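You operate a simulated robot arm through the tools that you are given. There is no shell and no other tool. Be economical: measure what you need, move in short steps, check, and stop when the job is done.

The job below is to be done with a simulated robot arm. You get a single attempt, and the scene is never put back.

Task
Isolate the line, bin what jams the rollers, then power up and reset.
Fine: use the grey scrap bin; free the desk emergency stop too.

It is judged by the outcome, as a careful person would: the job done as asked, and still so three seconds after it is handed in. It fails if anything else is knocked over, pushed out of place, dropped, spilled or broken.

Robot
A 6-joint arm with a two-finger parallel gripper, fixed in place. Base frame: the origin is at the foot of the arm, x ahead of it, y to its left, z up. Lengths are in mm, angles in degrees, forces in N, time in s.
With the tool pointing down near the work surface it reaches from about 140 to 840 mm from the base axis. Its first joint turns from -166.0 to 166.0 degrees. Payload 3.91 kg.
Tool frame: the origin (TCP) lies between the finger pads and is the grasp point; the fingertips stand 30 mm ahead of it; z points along the fingers, y is the line along which they close. The gripper opens to 110 mm. The fingers are 20 mm wide and 10 mm thick; the gripper's body (48 by 112 mm) begins 55 mm behind the TCP.
Orientation is that of the tool frame in the base frame, as a unit quaternion [w, x, y, z]. With the fingers straight down and closing along the base's y, the tool's x points along the base's -x, its y along +y and its z along -z.

Tools
- The arm moves only by the tool nudge_tool. Its argument "increments" is a list of rows, each a list of 7 numbers: the shift along the tool's x, y, z in mm, then the turn, a rotation vector about the tool's x, y, z in degrees, then the gripper command, from -1 (shut) to 1 (fully open), values between in proportion. In form: [[tx, ty, tz, wx, wy, wz, claw], ...]. A call has 1 to 10 rows; each row shifts and turns the commanded pose from where the row before left it, along the tool's axes as they then stand. Each row takes 0.2 s and may step no farther than 50 mm and 8.6 degrees from the row before; otherwise, or with a gripper value out of range, the whole call is refused. Where a pose cannot be reached the arm comes as near as it can. A force on the tool above 90 N (or 10 N above the force at the start of the call, whichever is more), or a blocked arm, ends the call early, and 0.2 s more pass. The fingers move at their own pace (about 108 mm/s each) and stop on an object; they squeeze with about 29 N. The grip force told is the motor's: it shows also when the fingers shut on nothing. Time passes only in rows, and 0.2 s behind the last, so rows that do not move let the fingers close. The reply holds the time, the measured pose of the TCP, the force on the tool along the base axes, the opening and the grip force, in the units named above and with some noise.
- Cameras (640 x 400 px; columns grow to the right, rows downward): "scene" is fixed at [404.3, -504.4, 1576.1]; the picture's right is [0.30, 0.95, 0.00], its down [0.74, -0.23, -0.63] and it looks along [-0.60, 0.19, -0.78] (base axes); focal length 214 px, centre (320, 200). "wrist" rides on the gripper at [-36, 0, -57] in the tool frame; the picture's right is [0.00, -1.00, 0.00], its down [0.97, 0.00, -0.24] and it looks along [0.24, 0.00, 0.97] (tool axes); focal length 218 px, centre (320, 200). There is no depth. A picture from a camera that has moved, and an enlarged one, comes with that camera's place and axes in the base frame and with its lens. The place of the scene camera against the robot may be out by one fixed shift of up to 18 mm in any direction.
- snapshot(camera): a new picture of that camera. No time passes.
- move_column(by): slides the trunk up (or, below 0, down) by that many mm; the arm rides with it, the base frame stays. It gives what a move gives, with no picture.
- close_up(camera, box): a new picture of the part [left, top, right, bottom] of that camera's present view, enlarged. No time passes.
- sign_off(): hands the job in; it is judged then, once.

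Go step by step. Nothing tells you positions but the pictures and the camera data: compare them with the known pose of the tool, close in by small moves and look again before you grip or let go. The budget is 120 turns and 84 pictures, counting those below and the enlarged ones. Unless the task says otherwise, let go and move clear before handing in, and close with one line.

The tools are called after "Call:" as a command line: name --pt "numbers of a row" for each row, then --argument value for the rest, lists and objects as JSON in quotes. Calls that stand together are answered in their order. nudge_tool: Moves the arm, as the interface text tells. Its arguments: {"type":"object","properties":{"increments":{"type":"array"}},"required":["increments"]} The other tools are called the same way: move_column (by) slides the trunk up or down; snapshot (camera) takes a picture; close_up (camera, box) takes an enlarged picture of a part of a camera's view; sign_off () hands the job in.

At the start:

```text
clock: 0.0
tcp_pos: [62.1, -352.4, 1317.8]
ee_rot: [0.0, 0.0, 1.0, 0.0]
ft_force: [-0.9, 0.7, 0.9]
opening: 110.0
grip_force: 0.1
trunk travel left (down, up): [-450.0, 90.0]
```

scene: 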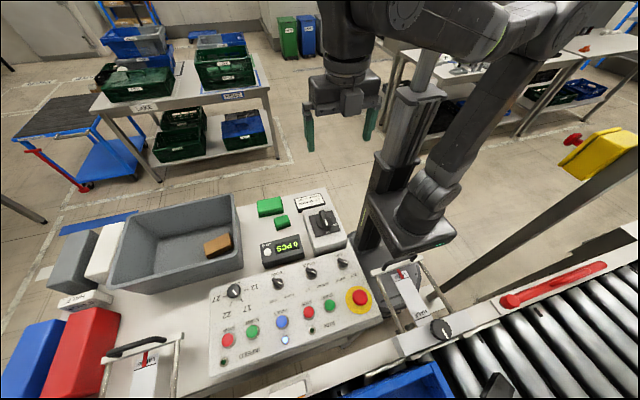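
wrist: 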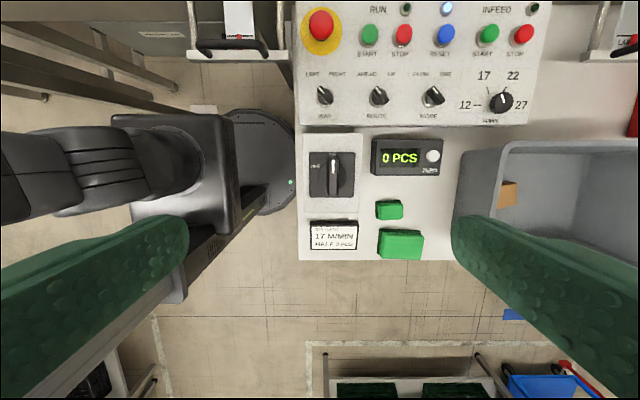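

I see a desk with a control panel, an isolator knob, a grey bin, an emergency stop on the desk, and a roller conveyor with something on it. I'll look closer before moving.

Call:
close_up --camera "scene" --box '[200, 180, 400, 380]'

Call:
close_up --camera "scene" --box '[360, 230, 640, 400]'

Call:
close_up --camera "wrist" --box '[290, 0, 550, 260]'

Call:
close_up --camera "scene" --box '[540, 100, 640, 200]'

Call:
close_up --camera "scene" --box '[0, 180, 250, 400]'

```text
2.00 times, centred on (300, 280) of scene
camera zoom: at [404.3, -504.4, 1576.1], right [0.3, 0.95, 0.0], down [0.74, -0.23, -0.63], along [-0.6, 0.19, -0.78], focal length 429 px, centre (360, 40)
```

zoom: 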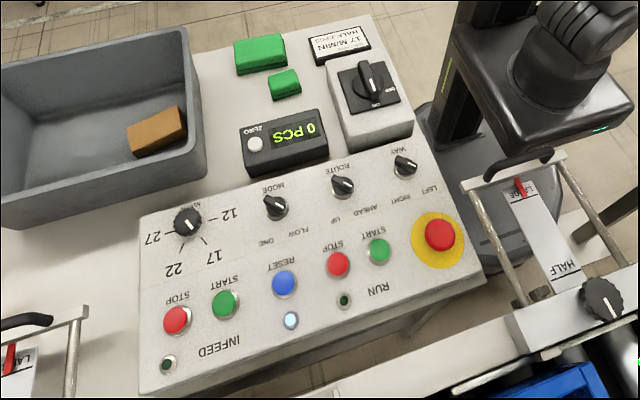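

```text
2.29 times, centred on (500, 315) of scene
camera zoom: at [404.3, -504.4, 1576.1], right [0.3, 0.95, 0.0], down [0.74, -0.23, -0.63], along [-0.6, 0.19, -0.78], focal length 490 px, centre (-91, -63)
```

zoom: 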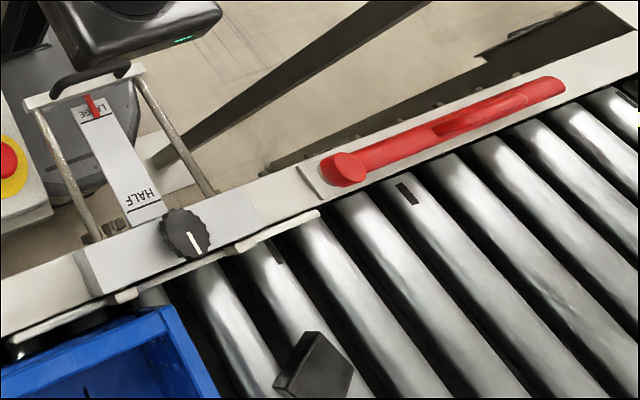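

```text
1.54 times, centred on (420, 130) of wrist
camera zoom: at [97.2, -353.8, 1375.4], right [0.0, -1.0, 0.0], down [-0.97, 0.0, 0.24], along [-0.24, 0.0, -0.97], focal length 336 px, centre (166, 308)
```

zoom: 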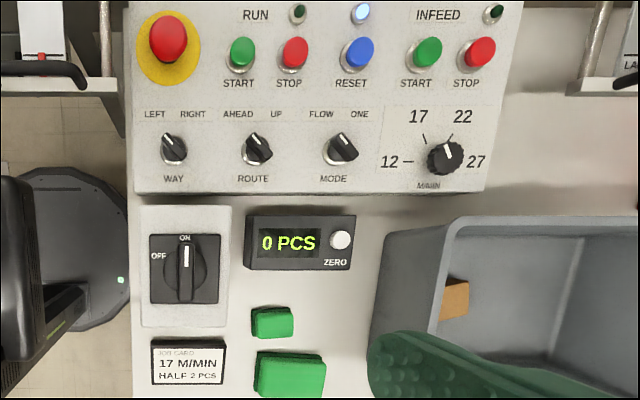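

```text
4.00 times, centred on (590, 150) of scene
camera zoom: at [404.3, -504.4, 1576.1], right [0.3, 0.95, 0.0], down [0.74, -0.23, -0.63], along [-0.6, 0.19, -0.78], focal length 858 px, centre (-760, 400)
```

zoom: 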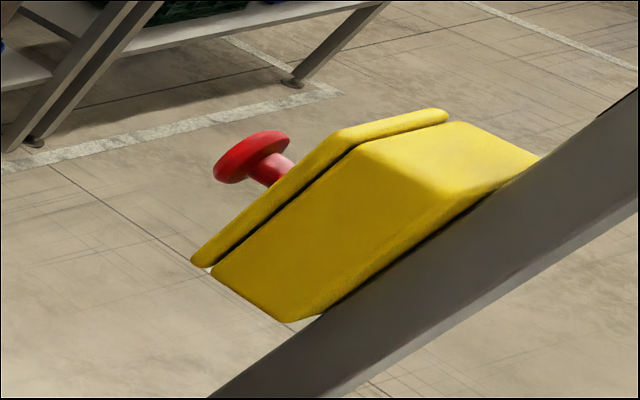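

```text
1.82 times, centred on (125, 290) of scene
camera zoom: at [404.3, -504.4, 1576.1], right [0.3, 0.95, 0.0], down [0.74, -0.23, -0.63], along [-0.6, 0.19, -0.78], focal length 390 px, centre (674, 36)
```

zoom: 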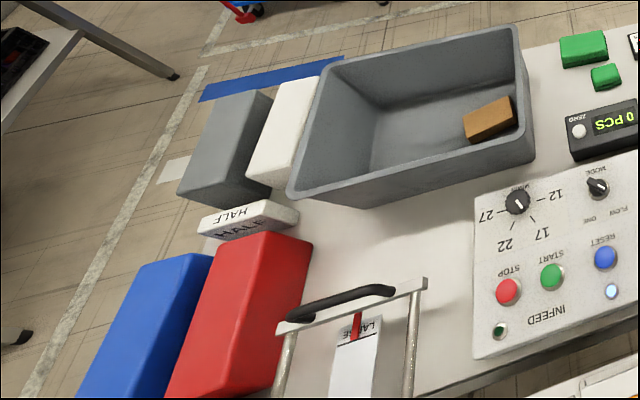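

The isolator is near (55, -378), with ON at the top and OFF to the left. The desk e-stop is near (285, -353), and there's a dark block on the rollers near (554, -124). I'll move the wrist camera over the conveyor to survey before touching anything.

Call:
nudge_tool --pt "-40 22 0 0 0 0 1" --pt "-40 22 0 0 0 0 1" --pt "-40 22 0 0 0 0 1" --pt "-40 22 0 0 0 0 1" --pt "-40 22 0 0 0 0 1" --pt "-40 22 0 0 0 0 1" --pt "-40 22 0 0 0 0 1" --pt "-40 22 0 0 0 0 1" --pt "-40 22 0 0 0 0 1"

Call:
snapshot --camera "wrist"

Call:
snapshot --camera "scene"

```text
clock: 2.0
tcp_pos: [420.2, -154.9, 1315.9]
ee_rot: [-0.001, 0.0, 1.0, 0.0]
ft_force: [0.5, -0.2, 0.1]
opening: 109.8
grip_force: 0.1
trunk travel left (down, up): [-450.0, 90.0]
```

```text
76 pictures are left
camera wrist: at [456.7, -155.7, 1372.8], right [0.0, -1.0, 0.0], down [-0.97, 0.0, 0.24], along [-0.24, 0.0, -0.97], focal length 218 px, centre (320, 200)
```

wrist: 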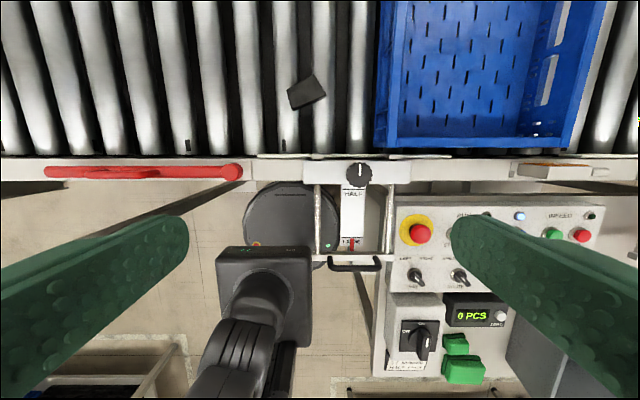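

```text
75 pictures are left
```

scene: 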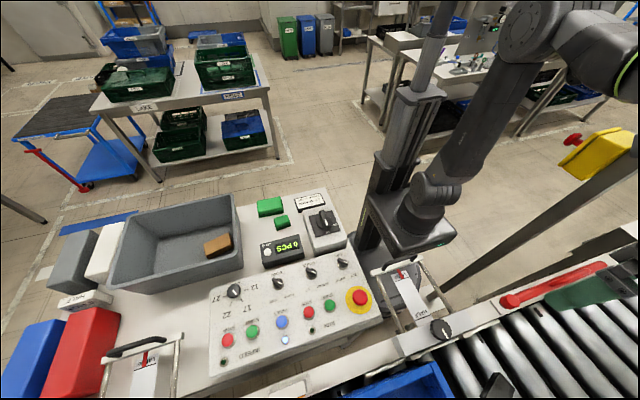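

Call:
close_up --camera "wrist" --box '[230, 40, 390, 160]'

Call:
close_up --camera "wrist" --box '[380, 190, 620, 390]'

```text
3.33 times, centred on (310, 100) of wrist
camera zoom: at [456.7, -155.7, 1372.8], right [0.0, -1.0, 0.0], down [-0.97, 0.0, 0.24], along [-0.24, 0.0, -0.97], focal length 728 px, centre (353, 533)
```

zoom: 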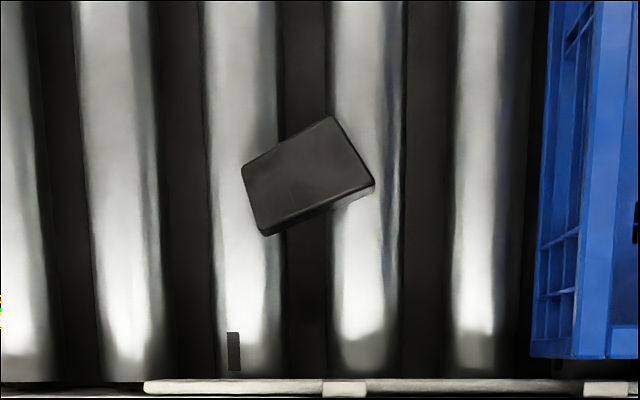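

```text
2.00 times, centred on (500, 290) of wrist
camera zoom: at [456.7, -155.7, 1372.8], right [0.0, -1.0, 0.0], down [-0.97, 0.0, 0.24], along [-0.24, 0.0, -0.97], focal length 436 px, centre (-40, 20)
```

zoom: 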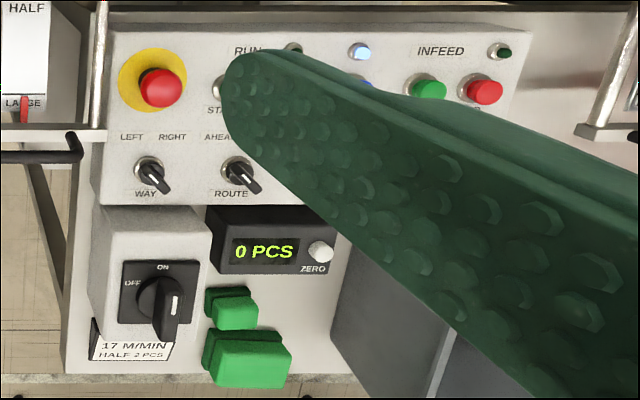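

The jamming part is a dark block of about 60 × 50 mm near (560, -133), next to a blue tote that I must not touch. Triangulating puts the isolator plate near (49, -375, 987). I'll go there for a closer look.

Call:
nudge_tool --pt "37 -22 14 0 0 0 1" --pt "37 -22 14 0 0 0 1" --pt "37 -22 14 0 0 0 1" --pt "37 -22 14 0 0 0 1" --pt "37 -22 14 0 0 0 1" --pt "37 -22 14 0 0 0 1" --pt "37 -22 14 0 0 0 1" --pt "37 -22 14 0 0 0 1" --pt "37 -22 14 0 0 0 1" --pt "37 -22 14 0 0 0 1"

Call:
snapshot --camera "wrist"

```text
clock: 4.2
tcp_pos: [54.5, -375.7, 1175.9]
ee_rot: [0.0, 0.0, 1.0, 0.0]
ft_force: [-0.8, 0.2, -0.2]
opening: 109.9
grip_force: 0.0
trunk travel left (down, up): [-450.0, 90.0]
```

```text
72 pictures are left
camera wrist: at [88.5, -377.0, 1233.9], right [0.0, -1.0, 0.0], down [-0.97, 0.0, 0.24], along [-0.24, 0.0, -0.97], focal length 218 px, centre (320, 200)
```

wrist: 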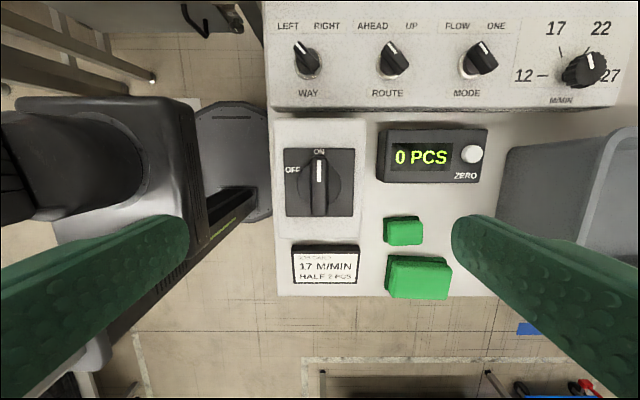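

The isolator is directly below the tool, with its handle bar along x and pointing to ON. I'll narrow the fingers and descend part way.

Call:
nudge_tool --pt "6 0 30 0 0 0 0" --pt "0 0 40 0 0 0 0" --pt "0 0 40 0 0 0 0" --pt "0 0 0 0 0 0 0"

Call:
snapshot --camera "wrist"

Call:
close_up --camera "scene" --box '[250, 150, 410, 270]'

```text
clock: 5.2
tcp_pos: [45.5, -375.1, 1070.2]
ee_rot: [0.0, 0.0, 1.0, 0.0]
ft_force: [0.0, 0.0, 0.5]
opening: 55.0
grip_force: 0.0
trunk travel left (down, up): [-450.0, 90.0]
```

```text
71 pictures are left
camera wrist: at [81.1, -376.1, 1127.1], right [0.0, -1.0, 0.0], down [-0.97, 0.0, 0.24], along [-0.24, 0.0, -0.97], focal length 218 px, centre (320, 200)
```

wrist: 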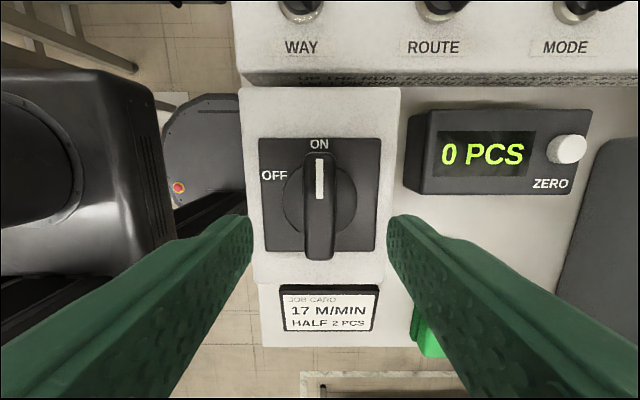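

```text
3.33 times, centred on (330, 210) of scene
camera zoom: at [404.3, -504.4, 1576.1], right [0.3, 0.95, 0.0], down [0.74, -0.23, -0.63], along [-0.6, 0.19, -0.78], focal length 715 px, centre (287, 167)
```

zoom: 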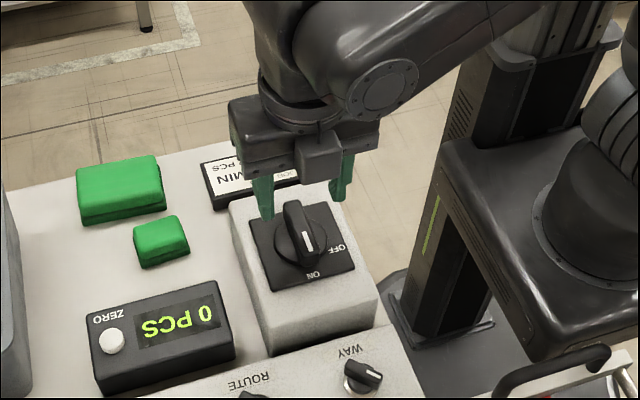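

The handle bar is centred between the fingers, with its top at about z 1017. I'll lower the tips to about z 1000 and close on it.

Call:
nudge_tool --pt "-4 0 20 0 0 0 0" --pt "0 0 20 0 0 0 0" --pt "0 0 0 0 0 0 -1" --pt "0 0 0 0 0 0 -1" --pt "0 0 0 0 0 0 -1"

Call:
snapshot --camera "wrist"

```text
clock: 6.4
tcp_pos: [49.6, -375.7, 1026.3]
ee_rot: [0.0, -0.001, 1.0, 0.001]
ft_force: [0.1, 4.2, -7.0]
opening: 18.7
grip_force: 45.1
trunk travel left (down, up): [-450.0, 90.0]
```

```text
69 pictures are left
camera wrist: at [85.0, -376.0, 1084.0], right [0.0, -1.0, 0.0], down [-0.97, 0.0, 0.24], along [-0.24, 0.0, -0.97], focal length 218 px, centre (320, 200)
```

wrist: 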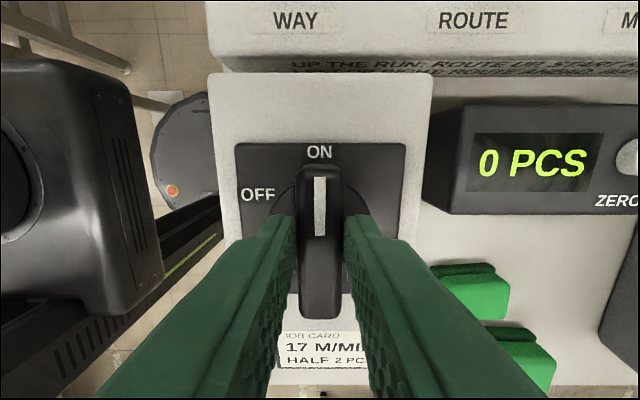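

The handle is gripped. I'll turn it from ON to OFF, counter-clockwise seen from above.

Call:
nudge_tool --pt "0 0 0 0 0 -8.5 -1" --pt "0 0 0 0 0 -8.5 -1" --pt "0 0 0 0 0 -8.5 -1" --pt "0 0 0 0 0 -8.5 -1" --pt "0 0 0 0 0 -8.5 -1"

Call:
snapshot --camera "wrist"

```text
clock: 7.6
tcp_pos: [47.8, -372.2, 1028.2]
ee_rot: [0.001, -0.363, 0.932, 0.002]
ft_force: [-7.7, 22.0, -25.2]
opening: 18.9
grip_force: 45.1
trunk travel left (down, up): [-450.0, 90.0]
```

```text
68 pictures are left
camera wrist: at [74.3, -348.9, 1084.3], right [0.68, -0.74, 0.0], down [-0.71, -0.66, 0.24], along [-0.18, -0.16, -0.97], focal length 218 px, centre (320, 200)
```

wrist: 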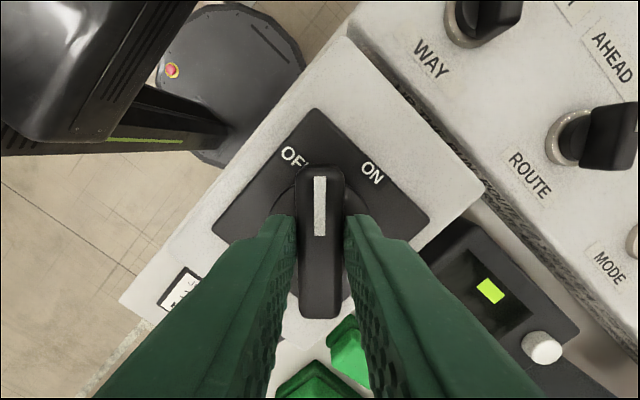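

The handle is turning freely. I'll carry on to the OFF position.

Call:
nudge_tool --pt "0 0 0 0 0 -8.5 -1" --pt "0 0 0 0 0 -8.5 -1" --pt "0 0 0 0 0 -8.5 -1" --pt "0 0 0 0 0 -8.5 -1" --pt "0 0 0 0 0 -8.5 -1" --pt "0 0 0 0 0 -5 -1" --pt "0 0 0 0 0 0 -1"

Call:
snapshot --camera "wrist"

```text
clock: 9.2
tcp_pos: [44.2, -370.9, 1027.3]
ee_rot: [0.002, -0.707, 0.707, 0.001]
ft_force: [-37.1, 26.7, -15.8]
opening: 19.0
grip_force: 45.2
trunk travel left (down, up): [-450.0, 90.0]
```

```text
67 pictures are left
camera wrist: at [44.4, -336.2, 1084.7], right [1.0, 0.0, 0.0], down [0.0, -0.97, 0.24], along [0.0, -0.24, -0.97], focal length 218 px, centre (320, 200)
```

wrist: 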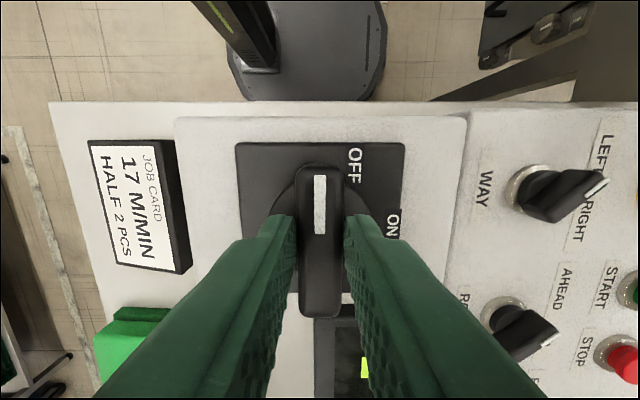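

The handle is across at OFF. I'll release, rise a little and check where it rests and whether the display is dead.

Call:
nudge_tool --pt "0 0 0 0 0 0 0" --pt "0 0 0 0 0 0 0" --pt "0 0 -40 0 0 0 0" --pt "0 0 -40 0 0 0 0" --pt "0 0 -40 0 0 0 0"

Call:
snapshot --camera "wrist"

Call:
close_up --camera "scene" --box '[200, 180, 400, 380]'

```text
clock: 10.4
tcp_pos: [51.0, -374.6, 1147.9]
ee_rot: [0.0, 0.707, -0.707, 0.0]
ft_force: [0.8, 0.0, 0.5]
opening: 54.9
grip_force: 0.0
trunk travel left (down, up): [-450.0, 90.0]
```

```text
66 pictures are left
camera wrist: at [49.8, -339.2, 1205.2], right [1.0, 0.0, 0.0], down [0.0, -0.97, 0.24], along [0.0, -0.24, -0.97], focal length 218 px, centre (320, 200)
```

wrist: 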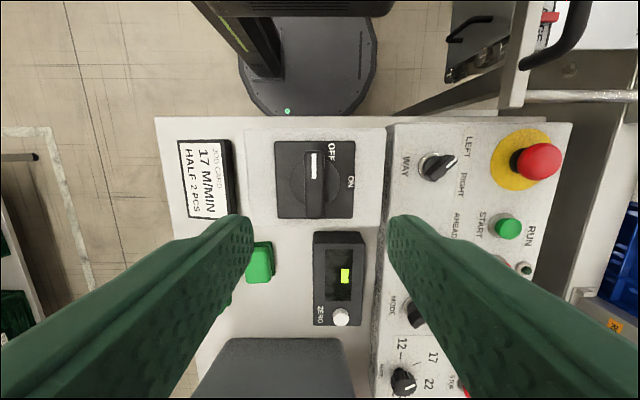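

```text
2.00 times, centred on (300, 280) of scene
camera zoom: at [404.3, -504.4, 1576.1], right [0.3, 0.95, 0.0], down [0.74, -0.23, -0.63], along [-0.6, 0.19, -0.78], focal length 429 px, centre (360, 40)
```

zoom: 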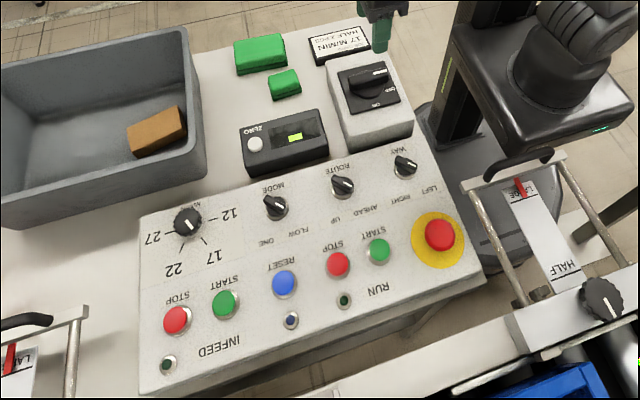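

The blue lamp is out and the count display is dead, so the line is isolated. I'll rotate the tool to line up with the block's sides and fly over to it.

Call:
nudge_tool --pt "0 0 -6 0 0 6 1" --pt "0 0 -6 0 0 6 1" --pt "0 0 -6 0 0 6 1" --pt "0 0 -6 0 0 6 1" --pt "0 0 -6 0 0 6 1" --pt "0 0 -6 0 0 6 1" --pt "0 0 -6 0 0 6 1" --pt "0 0 -6 0 0 6 1" --pt "0 0 -6 0 0 6 1" --pt "0 0 -6 0 0 6 1"

Call:
nudge_tool --pt "-46 -3 0 0 0 0 1" --pt "-46 -3 0 0 0 0 1" --pt "-46 -3 0 0 0 0 1" --pt "-46 -3 0 0 0 0 1" --pt "-46 -3 0 0 0 0 1" --pt "-46 -3 0 0 0 0 1" --pt "-46 -3 0 0 0 0 1" --pt "-46 -3 0 0 0 0 1" --pt "-46 -3 0 0 0 0 1" --pt "-46 -3 0 0 0 0 1"

Call:
nudge_tool --pt "-46 -3 0 0 0 0 1" --pt "-46 -3 0 0 0 0 1" --pt "0 0 30 0 0 0 1" --pt "0 0 30 0 0 0 1"

Call:
snapshot --camera "wrist"

```text
clock: 12.6
tcp_pos: [50.5, -374.8, 1207.6]
ee_rot: [0.0, -0.257, 0.966, 0.0]
ft_force: [0.1, 0.5, 0.0]
opening: 110.0
grip_force: 0.1
trunk travel left (down, up): [-450.0, 90.0]
```

```text
clock: 14.8
tcp_pos: [461.7, -171.1, 1206.8]
ee_rot: [-0.001, -0.258, 0.966, 0.0]
ft_force: [0.5, -0.2, -0.5]
opening: 110.1
grip_force: 0.1
trunk travel left (down, up): [-450.0, 90.0]
```

```text
clock: 15.8
tcp_pos: [546.2, -130.8, 1147.7]
ee_rot: [0.0, -0.259, 0.966, 0.0]
ft_force: [-0.4, -0.2, -0.7]
opening: 109.7
grip_force: 0.1
trunk travel left (down, up): [-450.0, 90.0]
```

```text
64 pictures are left
camera wrist: at [578.3, -113.9, 1205.3], right [0.5, -0.87, 0.0], down [-0.84, -0.48, 0.24], along [-0.21, -0.12, -0.97], focal length 218 px, centre (320, 200)
```

wrist: 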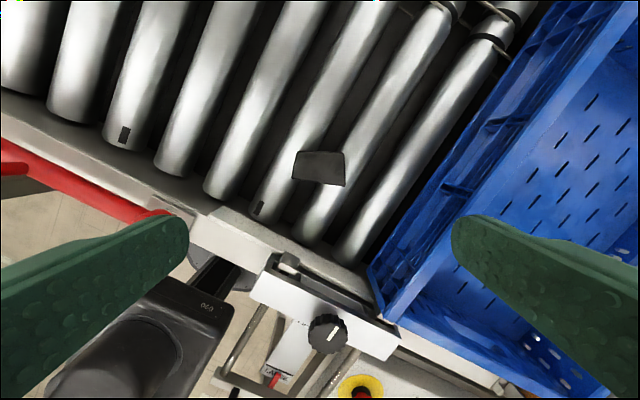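

The block is almost beneath the tool, lying across two rollers. I'll take a close view to see how it sits.

Call:
close_up --camera "wrist" --box '[260, 120, 380, 220]'

Call:
close_up --camera "scene" --box '[420, 320, 580, 400]'

```text
4.00 times, centred on (320, 170) of wrist
camera zoom: at [578.3, -113.9, 1205.3], right [0.5, -0.87, 0.0], down [-0.84, -0.48, 0.24], along [-0.21, -0.12, -0.97], focal length 873 px, centre (320, 320)
```

zoom: 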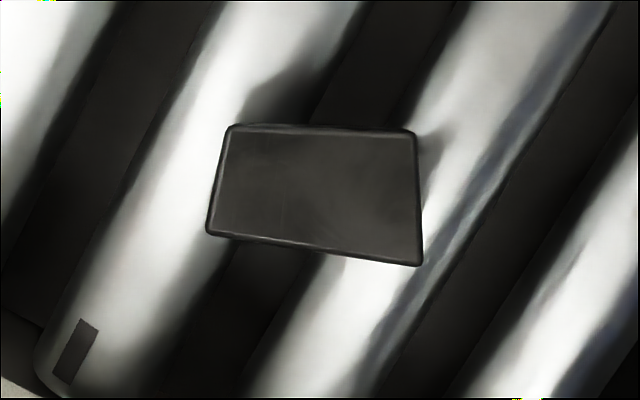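

```text
4.00 times, centred on (500, 360) of scene
camera zoom: at [404.3, -504.4, 1576.1], right [0.3, 0.95, 0.0], down [0.74, -0.23, -0.63], along [-0.6, 0.19, -0.78], focal length 858 px, centre (-400, -440)
```

zoom: 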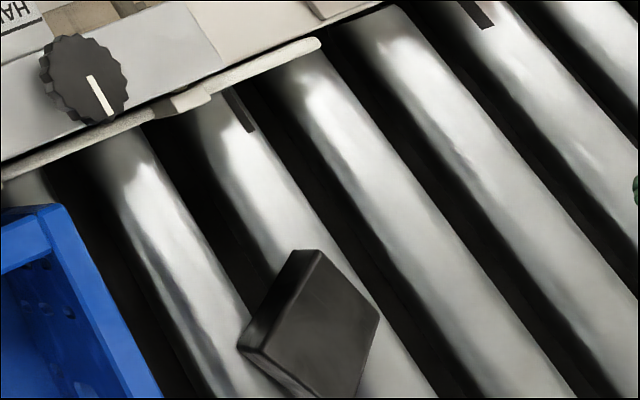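

The block is a flat slab of about 62 × 38 mm with its top at z≈930, centred near (555, -126), and the jaws already line up with its long axis. I'll descend to just above it and check again.

Call:
nudge_tool --pt "-10 0 40 0 0 0 0.6" --pt "0 0 40 0 0 0 0.6" --pt "0 0 40 0 0 0 0.6" --pt "0 0 30 0 0 0 0.6" --pt "0 0 10 0 0 0 0.6"

Call:
snapshot --camera "wrist"

Call:
close_up --camera "scene" --box '[420, 280, 640, 400]'

```text
clock: 17.0
tcp_pos: [552.5, -125.7, 986.3]
ee_rot: [0.0, -0.258, 0.966, 0.0]
ft_force: [0.5, -0.4, -0.4]
opening: 88.3
grip_force: 0.1
trunk travel left (down, up): [-450.0, 90.0]
```

```text
61 pictures are left
camera wrist: at [583.9, -108.1, 1044.3], right [0.5, -0.87, 0.0], down [-0.84, -0.49, 0.24], along [-0.21, -0.12, -0.97], focal length 218 px, centre (320, 200)
```

wrist: 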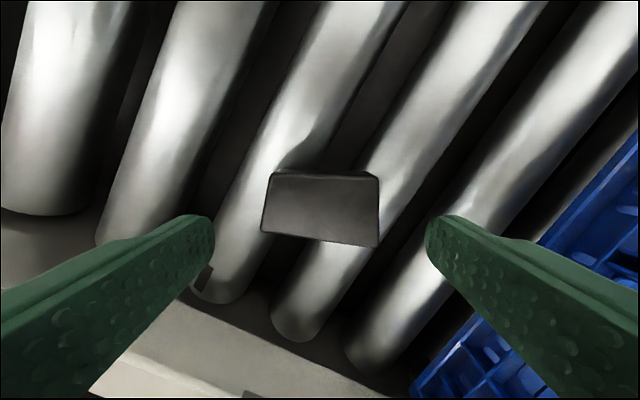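

```text
2.91 times, centred on (530, 340) of scene
camera zoom: at [404.3, -504.4, 1576.1], right [0.3, 0.95, 0.0], down [0.74, -0.23, -0.63], along [-0.6, 0.19, -0.78], focal length 624 px, centre (-291, -207)
```

zoom: 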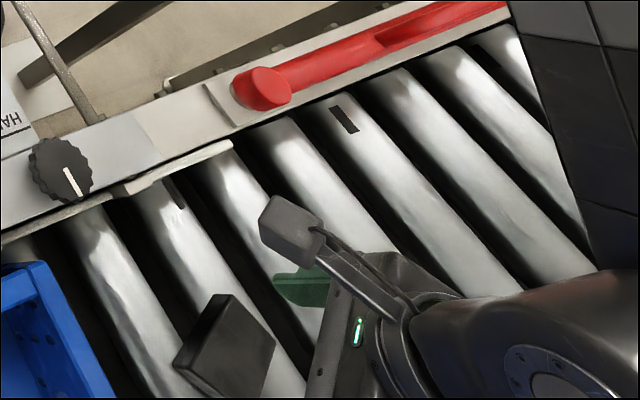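

The slab looks slightly tilted, so gripping across its short sides is safer. I'll turn the tool 96° and look again.

Call:
nudge_tool --pt "0 -1.5 -20 0 0 8.5 0.6" --pt "0 0 0 0 0 8.5 0.6" --pt "0 0 0 0 0 8.5 0.6" --pt "0 0 0 0 0 8.5 0.6" --pt "0 0 0 0 0 8.5 0.6" --pt "0 0 0 0 0 8.5 0.6" --pt "0 0 0 0 0 8.5 0.6" --pt "0 0 0 0 0 8.5 0.6" --pt "0 0 0 0 0 8.5 0.6" --pt "0 0 0 0 0 8.5 0.6"

Call:
nudge_tool --pt "0 0 0 0 0 8.5 0.6" --pt "0 0 0 0 0 2.5 0.6"

Call:
snapshot --camera "wrist"

```text
clock: 19.2
tcp_pos: [555.3, -126.4, 1008.0]
ee_rot: [0.0, 0.463, 0.886, -0.001]
ft_force: [0.1, 0.2, -0.2]
opening: 88.0
grip_force: 0.1
trunk travel left (down, up): [-450.0, 90.0]
```

```text
clock: 19.8
tcp_pos: [554.6, -126.9, 1008.5]
ee_rot: [0.0, 0.546, 0.838, 0.0]
ft_force: [-1.1, -0.2, 0.3]
opening: 87.8
grip_force: 0.0
trunk travel left (down, up): [-450.0, 90.0]
```

```text
59 pictures are left
camera wrist: at [569.3, -160.2, 1065.4], right [-0.91, -0.41, 0.0], down [-0.39, 0.89, 0.24], along [-0.1, 0.22, -0.97], focal length 218 px, centre (320, 200)
```

wrist: 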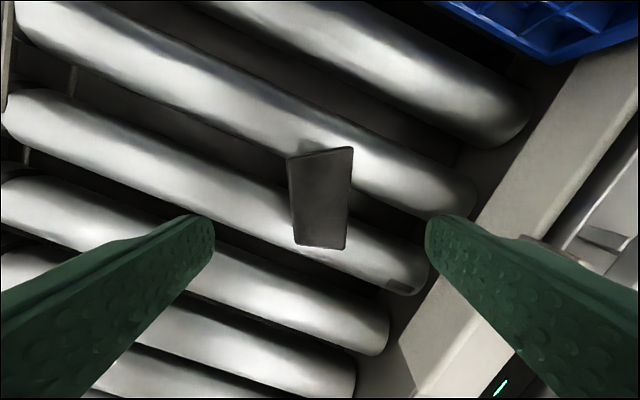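

The slab's centre line is now aligned between the fingers. I'll descend to grip height.

Call:
nudge_tool --pt "0 0 25 0 0 0 0.2" --pt "0 0 25 0 0 0 0.2" --pt "0 0 9 0 0 0 0.2"

Call:
snapshot --camera "wrist"

Call:
close_up --camera "scene" --box '[420, 300, 600, 400]'

```text
clock: 20.6
tcp_pos: [554.1, -125.5, 947.1]
ee_rot: [0.001, 0.545, 0.838, 0.0]
ft_force: [-0.6, 0.1, 0.0]
opening: 66.0
grip_force: 0.0
trunk travel left (down, up): [-450.0, 90.0]
```

```text
58 pictures are left
camera wrist: at [568.6, -159.7, 1004.8], right [-0.91, -0.41, 0.0], down [-0.39, 0.89, 0.24], along [-0.1, 0.22, -0.97], focal length 218 px, centre (320, 200)
```

wrist: 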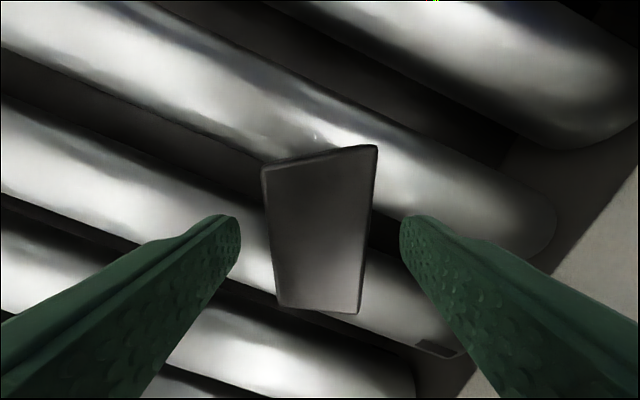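

```text
3.56 times, centred on (510, 350) of scene
camera zoom: at [404.3, -504.4, 1576.1], right [0.3, 0.95, 0.0], down [0.74, -0.23, -0.63], along [-0.6, 0.19, -0.78], focal length 763 px, centre (-356, -333)
```

zoom: 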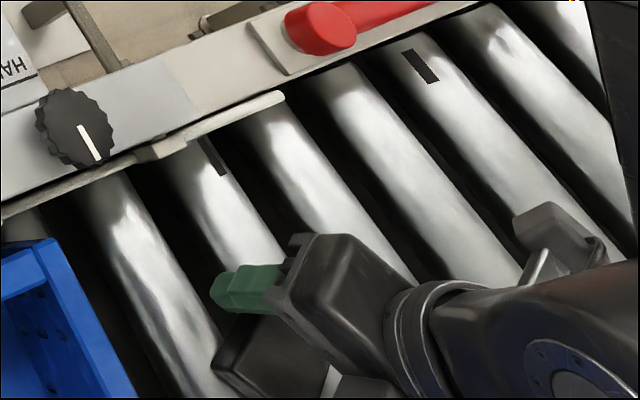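

The jaws straddle the slab, which is about 40 mm wide. I'll go down slightly more and close.

Call:
nudge_tool --pt "0 0 4 0 0 0 0.2" --pt "0 0 0 0 0 0 -1" --pt "0 0 0 0 0 0 -1" --pt "0 0 0 0 0 0 -1"

Call:
snapshot --camera "wrist"

```text
clock: 21.6
tcp_pos: [555.0, -126.1, 943.8]
ee_rot: [0.0, 0.544, 0.839, 0.001]
ft_force: [-0.5, 0.0, -0.9]
opening: 39.7
grip_force: 28.7
trunk travel left (down, up): [-450.0, 90.0]
```

```text
56 pictures are left
camera wrist: at [569.7, -160.2, 1001.4], right [-0.91, -0.41, 0.0], down [-0.39, 0.89, 0.24], along [-0.1, 0.22, -0.97], focal length 218 px, centre (320, 200)
```

wrist: 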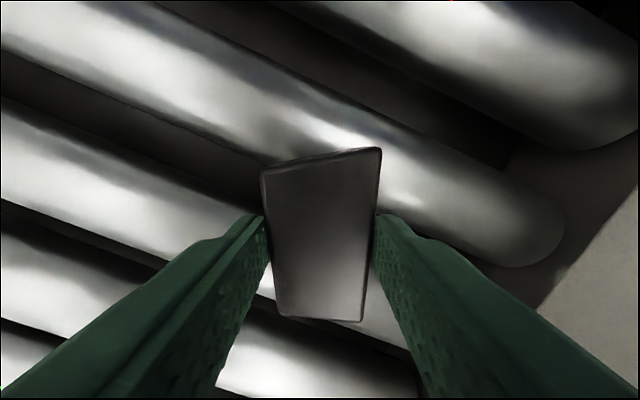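

Gripped at 39.7 mm. I'll lift slowly in steps, watching the force.

Call:
nudge_tool --pt "0 0 -8 0 0 0 -1" --pt "0 0 -10 0 0 0 -1" --pt "0 0 -15 0 0 0 -1"

Call:
snapshot --camera "wrist"

```text
clock: 22.4
tcp_pos: [554.7, -126.4, 978.6]
ee_rot: [0.0, 0.544, 0.839, 0.0]
ft_force: [-0.3, 0.5, -0.1]
opening: 39.9
grip_force: 28.7
trunk travel left (down, up): [-450.0, 90.0]
```

```text
55 pictures are left
camera wrist: at [569.3, -160.3, 1036.1], right [-0.91, -0.41, 0.0], down [-0.39, 0.89, 0.24], along [-0.1, 0.22, -0.97], focal length 218 px, centre (320, 200)
```

wrist: 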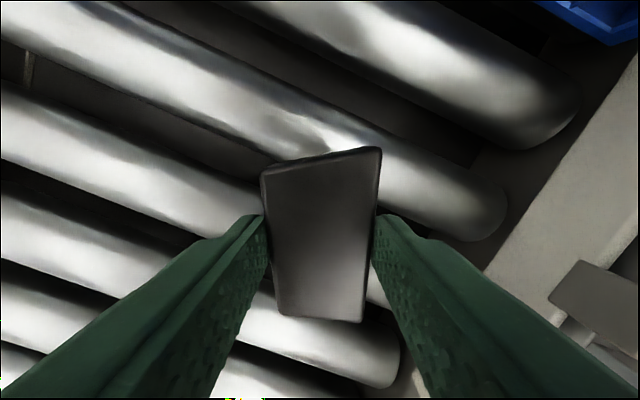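

The slab is free and held firmly. I'll lift it to a safe height and carry it toward the grey bin.

Call:
nudge_tool --pt "0 0 -45 0 0 0 -1" --pt "0 0 -45 0 0 0 -1" --pt "0 0 -45 0 0 0 -1" --pt "0 0 -45 0 0 0 -1" --pt "-17.2 -42.4 0 0 0 0 -1" --pt "-17.2 -42.4 0 0 0 0 -1" --pt "-17.2 -42.4 0 0 0 0 -1" --pt "-17.2 -42.4 0 0 0 0 -1" --pt "-17.2 -42.4 0 0 0 0 -1" --pt "-17.2 -42.4 0 0 0 0 -1"

Call:
nudge_tool --pt "-17.2 -42.4 0 0 0 0 -1" --pt "-17.2 -42.4 0 0 0 0 -1" --pt "-17.2 -42.4 0 0 0 0 -1" --pt "-17.2 -42.4 0 0 0 0 -1" --pt "-17.2 -42.4 0 0 0 0 -1" --pt "-17.2 -42.4 0 0 0 0 -1" --pt "-17.2 -42.4 0 0 0 0 -1" --pt "-17.2 -42.4 0 0 0 0 -1" --pt "-17.2 -42.4 0 0 0 0 -1"

Call:
snapshot --camera "wrist"

Call:
snapshot --camera "scene"

```text
clock: 24.6
tcp_pos: [362.7, -323.9, 1158.9]
ee_rot: [0.0, 0.545, 0.839, 0.0]
ft_force: [0.5, -1.1, 0.2]
opening: 39.8
grip_force: 28.7
trunk travel left (down, up): [-450.0, 90.0]
```

```text
clock: 26.6
tcp_pos: [78.2, -622.1, 1157.5]
ee_rot: [-0.001, 0.545, 0.839, 0.001]
ft_force: [0.5, -0.4, -0.5]
opening: 39.9
grip_force: 29.1
trunk travel left (down, up): [-450.0, 90.0]
```

```text
54 pictures are left
camera wrist: at [91.9, -656.1, 1213.9], right [-0.91, -0.41, 0.0], down [-0.4, 0.89, 0.24], along [-0.1, 0.22, -0.97], focal length 218 px, centre (320, 200)
```

wrist: 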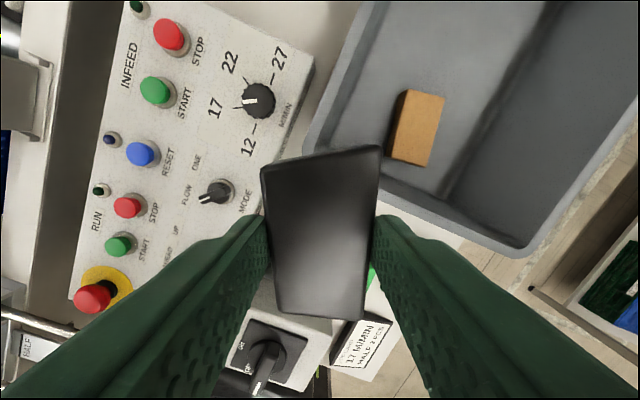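

```text
53 pictures are left
```

scene: 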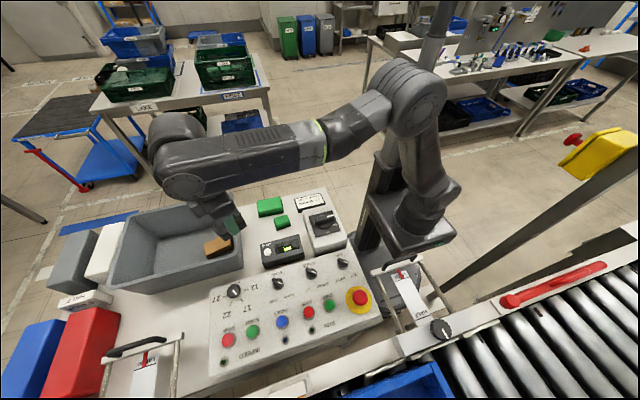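

The bin's near wall is at y≈-640, spanning x from -149 to 103, and the brown offcut lies at about (-15, -729). I'll set the slab down in the clear area near (-88, -745), turning it so the jaws close along y.

Call:
nudge_tool --pt "0 0 0 0 0 -8.25 -1" --pt "0 0 0 0 0 -8.25 -1" --pt "0 0 0 0 0 -8.25 -1" --pt "0 0 0 0 0 -8.25 -1" --pt "0 0 0 0 0 -8.25 -1" --pt "0 0 0 0 0 -8.25 -1" --pt "0 0 0 0 0 -8.25 -1" --pt "0 0 0 0 0 -8.25 -1"

Call:
nudge_tool --pt "33 -25 0 0 0 0 -1" --pt "33 -25 0 0 0 0 -1" --pt "33 -25 0 0 0 0 -1" --pt "33 -25 0 0 0 0 -1" --pt "33 -25 0 0 0 0 -1" --pt "0 0 30 0 0 0 -1"

Call:
snapshot --camera "wrist"

Call:
close_up --camera "scene" --box '[60, 150, 280, 310]'

```text
clock: 28.4
tcp_pos: [79.2, -620.8, 1156.9]
ee_rot: [0.0, 0.0, 1.0, -0.001]
ft_force: [0.3, 0.3, -0.5]
opening: 39.8
grip_force: 28.9
trunk travel left (down, up): [-450.0, 90.0]
```

```text
clock: 29.8
tcp_pos: [-63.8, -700.1, 1127.3]
ee_rot: [0.0, -0.001, 1.0, 0.0]
ft_force: [0.4, 0.0, 0.1]
opening: 39.7
grip_force: 29.4
out of reach, approached as far as the arm can: row 4, 5
trunk travel left (down, up): [-450.0, 90.0]
```

```text
52 pictures are left
camera wrist: at [-28.0, -701.7, 1184.9], right [0.0, -1.0, 0.0], down [-0.97, 0.0, 0.24], along [-0.24, 0.0, -0.97], focal length 218 px, centre (320, 200)
```

wrist: 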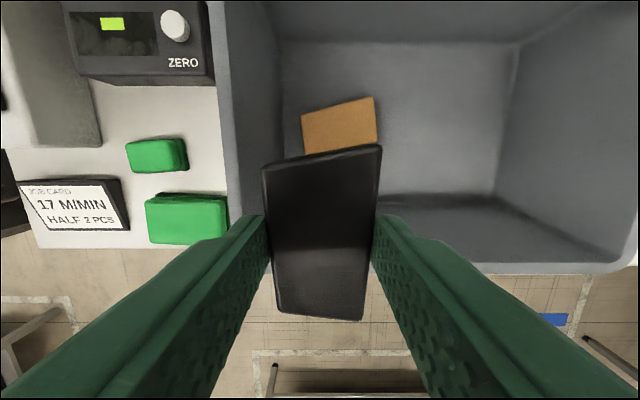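

```text
2.50 times, centred on (170, 230) of scene
camera zoom: at [404.3, -504.4, 1576.1], right [0.3, 0.95, 0.0], down [0.74, -0.23, -0.63], along [-0.6, 0.19, -0.78], focal length 536 px, centre (695, 125)
```

zoom: 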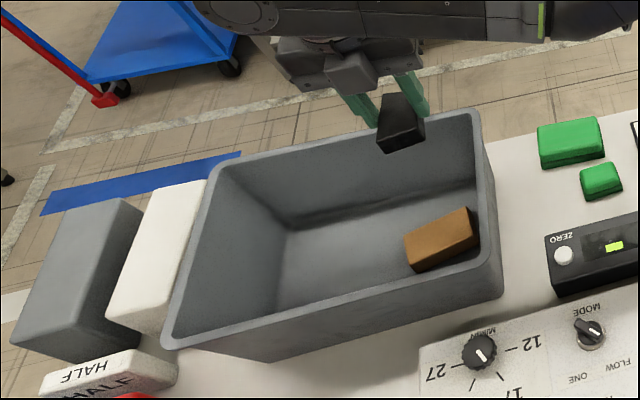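

The arm reaches less at this height, and the free bin floor lies beyond the offcut near (0, -815). I'll raise the trunk to extend reach and then work lower.

Call:
move_column --by 90

Call:
nudge_tool --pt "0 0 45 0 0 0 -1" --pt "0 0 45 0 0 0 -1" --pt "0 0 40 0 0 0 -1" --pt "-22 -38 0 0 0 0 -1" --pt "-22 -38 0 0 0 0 -1" --pt "-20 -38 0 0 0 0 -1"

Call:
snapshot --camera "wrist"

Call:
close_up --camera "scene" --box '[60, 150, 280, 310]'

```text
clock: 31.1
tcp_pos: [-64.4, -700.5, 1216.2]
ee_rot: [0.0, 0.0, 1.0, 0.0]
ft_force: [1.0, -0.2, -0.3]
opening: 40.0
grip_force: 28.7
trunk travel left (down, up): [-540.0, 0.0]
```

```text
clock: 32.5
tcp_pos: [-5.1, -770.6, 1086.5]
ee_rot: [0.0, 0.001, 1.0, -0.001]
ft_force: [-1.0, 0.6, -0.4]
opening: 39.7
grip_force: 28.9
out of reach, approached as far as the arm can: row 5, 6
trunk travel left (down, up): [-540.0, 0.0]
```

```text
50 pictures are left
camera wrist: at [31.3, -771.5, 1143.5], right [0.0, -1.0, 0.0], down [-0.97, 0.0, 0.24], along [-0.24, 0.0, -0.97], focal length 218 px, centre (320, 200)
```

wrist: 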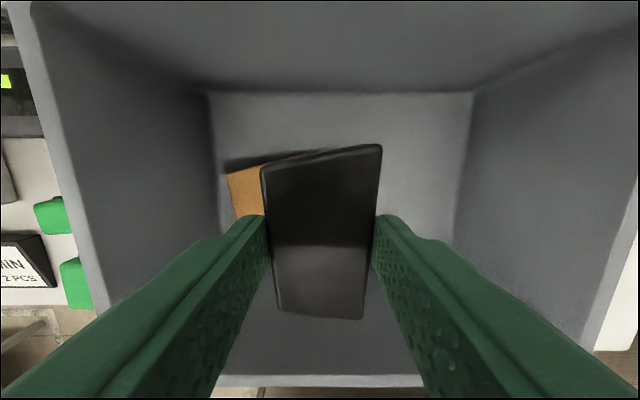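

```text
2.50 times, centred on (170, 230) of scene
camera zoom: at [404.3, -504.4, 1576.1], right [0.3, 0.95, 0.0], down [0.74, -0.23, -0.63], along [-0.6, 0.19, -0.78], focal length 536 px, centre (695, 125)
```

zoom: 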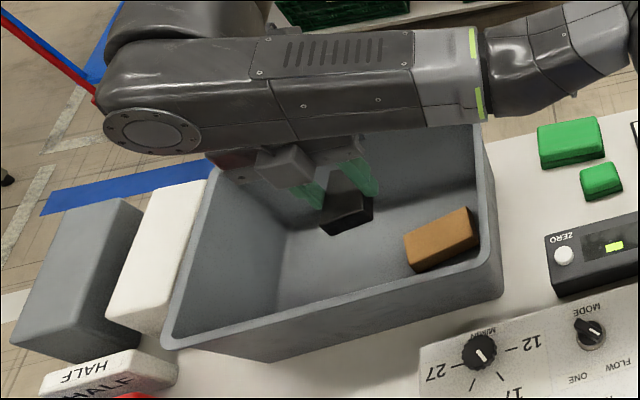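

The slab hangs just beyond the brown offcut. I'll descend while shifting further out as reach allows.

Call:
nudge_tool --pt "0 0 40 0 0 0 -1" --pt "0 -20 0 0 0 0 -1" --pt "0 -20 10 0 0 0 -1"

Call:
snapshot --camera "wrist"

```text
clock: 33.2
tcp_pos: [-0.1, -781.5, 1029.6]
ee_rot: [0.0, 0.0, 1.0, -0.001]
ft_force: [0.6, 0.4, 0.4]
opening: 39.8
grip_force: 28.8
out of reach, approached as far as the arm can: row 2, 3
trunk travel left (down, up): [-540.0, 0.0]
```

```text
48 pictures are left
camera wrist: at [35.6, -782.7, 1086.8], right [0.0, -1.0, 0.0], down [-0.97, 0.0, 0.24], along [-0.24, 0.0, -0.97], focal length 218 px, centre (320, 200)
```

wrist: 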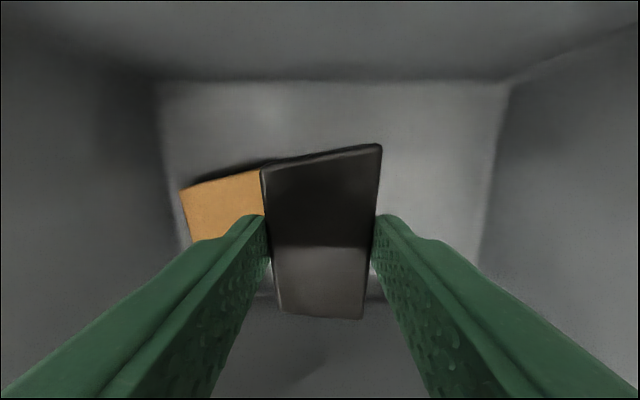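

Straight down doesn't quite clear the offcut, so I'll tilt the fingers about 14° outward to gain reach.

Call:
nudge_tool --pt "0 0 0 7 0 0 -1" --pt "0 0 0 7 0 0 -1" --pt "0 -15 0 0 0 0 -1" --pt "0 -15 0 0 0 0 -1" --pt "0 -5 0 0 0 0 -1"

Call:
snapshot --camera "wrist"

Call:
close_up --camera "scene" --box '[60, 150, 280, 310]'

```text
clock: 34.5
tcp_pos: [0.4, -813.7, 1037.6]
ee_rot: [0.0, 0.0, 0.993, -0.122]
ft_force: [-0.4, 0.1, -0.3]
opening: 39.6
grip_force: 28.7
trunk travel left (down, up): [-540.0, 0.0]
```

```text
47 pictures are left
camera wrist: at [35.3, -800.4, 1093.5], right [0.0, -0.97, 0.24], down [-0.97, 0.06, 0.23], along [-0.24, -0.23, -0.94], focal length 218 px, centre (320, 200)
```

wrist: 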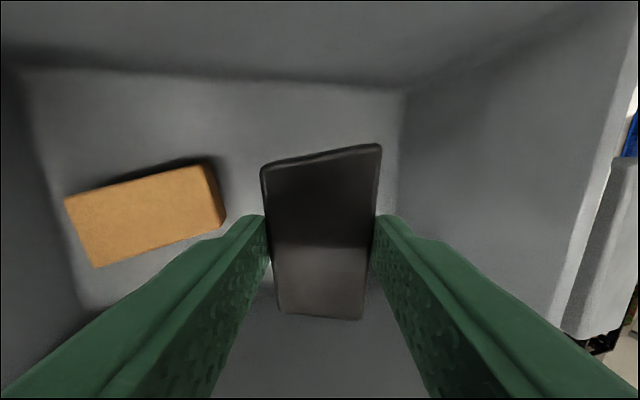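

```text
2.50 times, centred on (170, 230) of scene
camera zoom: at [404.3, -504.4, 1576.1], right [0.3, 0.95, 0.0], down [0.74, -0.23, -0.63], along [-0.6, 0.19, -0.78], focal length 536 px, centre (695, 125)
```

zoom: 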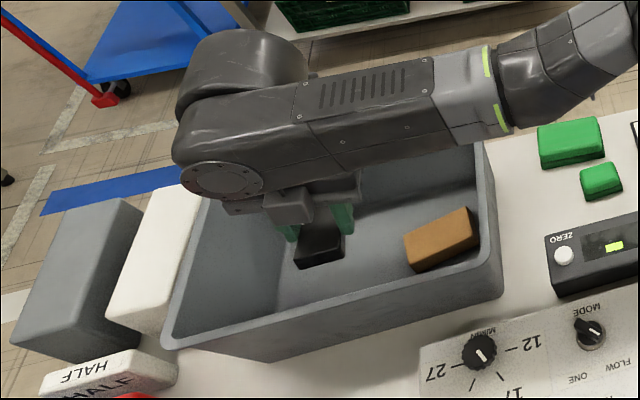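

Now there is clear floor under the slab. I'll descend vertically toward the floor.

Call:
nudge_tool --pt "0 5 20 0 0 0 -1" --pt "0 5 20 0 0 0 -1" --pt "0 4 16 0 0 0 -1"

Call:
snapshot --camera "wrist"

Call:
close_up --camera "scene" --box '[60, 150, 280, 310]'

```text
clock: 35.2
tcp_pos: [-0.0, -813.6, 979.5]
ee_rot: [0.0, -0.001, 0.993, -0.121]
ft_force: [0.4, 0.3, 0.5]
opening: 39.6
grip_force: 29.1
trunk travel left (down, up): [-540.0, 0.0]
```

```text
45 pictures are left
camera wrist: at [35.3, -801.1, 1035.2], right [0.0, -0.97, 0.24], down [-0.97, 0.06, 0.23], along [-0.24, -0.23, -0.94], focal length 218 px, centre (320, 200)
```

wrist: 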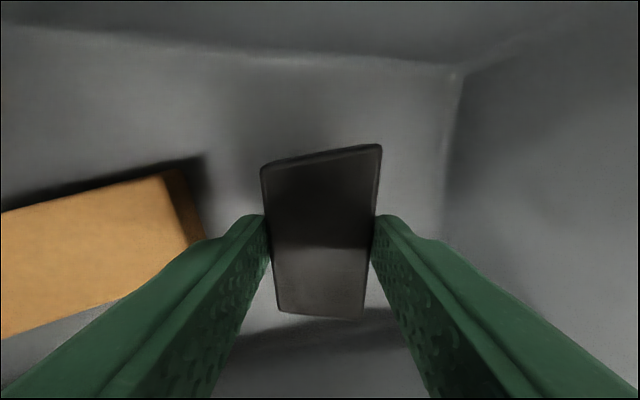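

```text
2.50 times, centred on (170, 230) of scene
camera zoom: at [404.3, -504.4, 1576.1], right [0.3, 0.95, 0.0], down [0.74, -0.23, -0.63], along [-0.6, 0.19, -0.78], focal length 536 px, centre (695, 125)
```

zoom: 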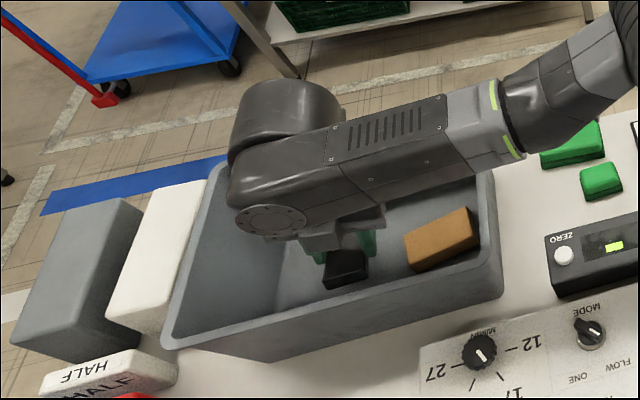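

Still clear of everything. I'll go down in small steps until the slab touches the floor.

Call:
nudge_tool --pt "0 2 8 0 0 0 -1" --pt "0 1 5 0 0 0 -1" --pt "0 1 5 0 0 0 -1" --pt "0 1 5 0 0 0 -1" --pt "0 1 4 0 0 0 -1"

Call:
close_up --camera "scene" --box '[60, 150, 280, 310]'

```text
clock: 36.5
tcp_pos: [-1.2, -814.9, 953.8]
ee_rot: [-0.001, 0.001, 0.993, -0.121]
ft_force: [-0.3, -0.3, 0.0]
opening: 39.8
grip_force: 28.8
trunk travel left (down, up): [-540.0, 0.0]
```

```text
2.50 times, centred on (170, 230) of scene
camera zoom: at [404.3, -504.4, 1576.1], right [0.3, 0.95, 0.0], down [0.74, -0.23, -0.63], along [-0.6, 0.19, -0.78], focal length 536 px, centre (695, 125)
```

zoom: 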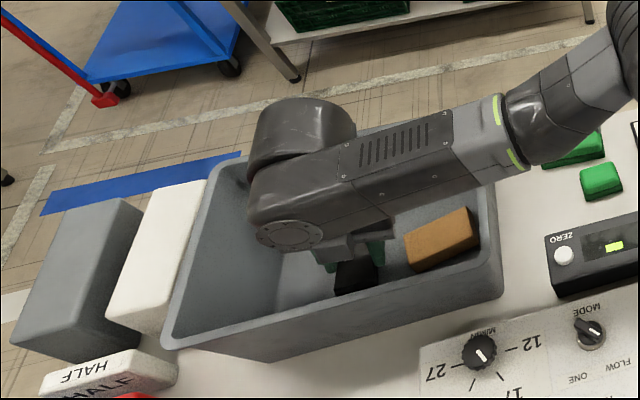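

Call:
nudge_tool --pt "0 1 4 0 0 0 -1" --pt "0 1 4 0 0 0 -1" --pt "0 0 0 0 0 0 -1"

Call:
snapshot --camera "wrist"

```text
clock: 37.2
tcp_pos: [0.3, -814.6, 949.3]
ee_rot: [-0.001, 0.001, 0.992, -0.125]
ft_force: [-0.5, -5.8, 19.5]
opening: 40.0
grip_force: 29.3
trunk travel left (down, up): [-540.0, 0.0]
```

```text
42 pictures are left
camera wrist: at [34.8, -802.1, 1005.4], right [0.0, -0.97, 0.25], down [-0.97, 0.06, 0.23], along [-0.24, -0.24, -0.94], focal length 218 px, centre (320, 200)
```

wrist: 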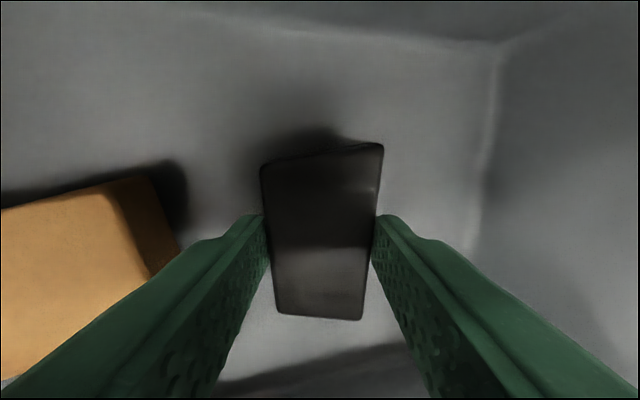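

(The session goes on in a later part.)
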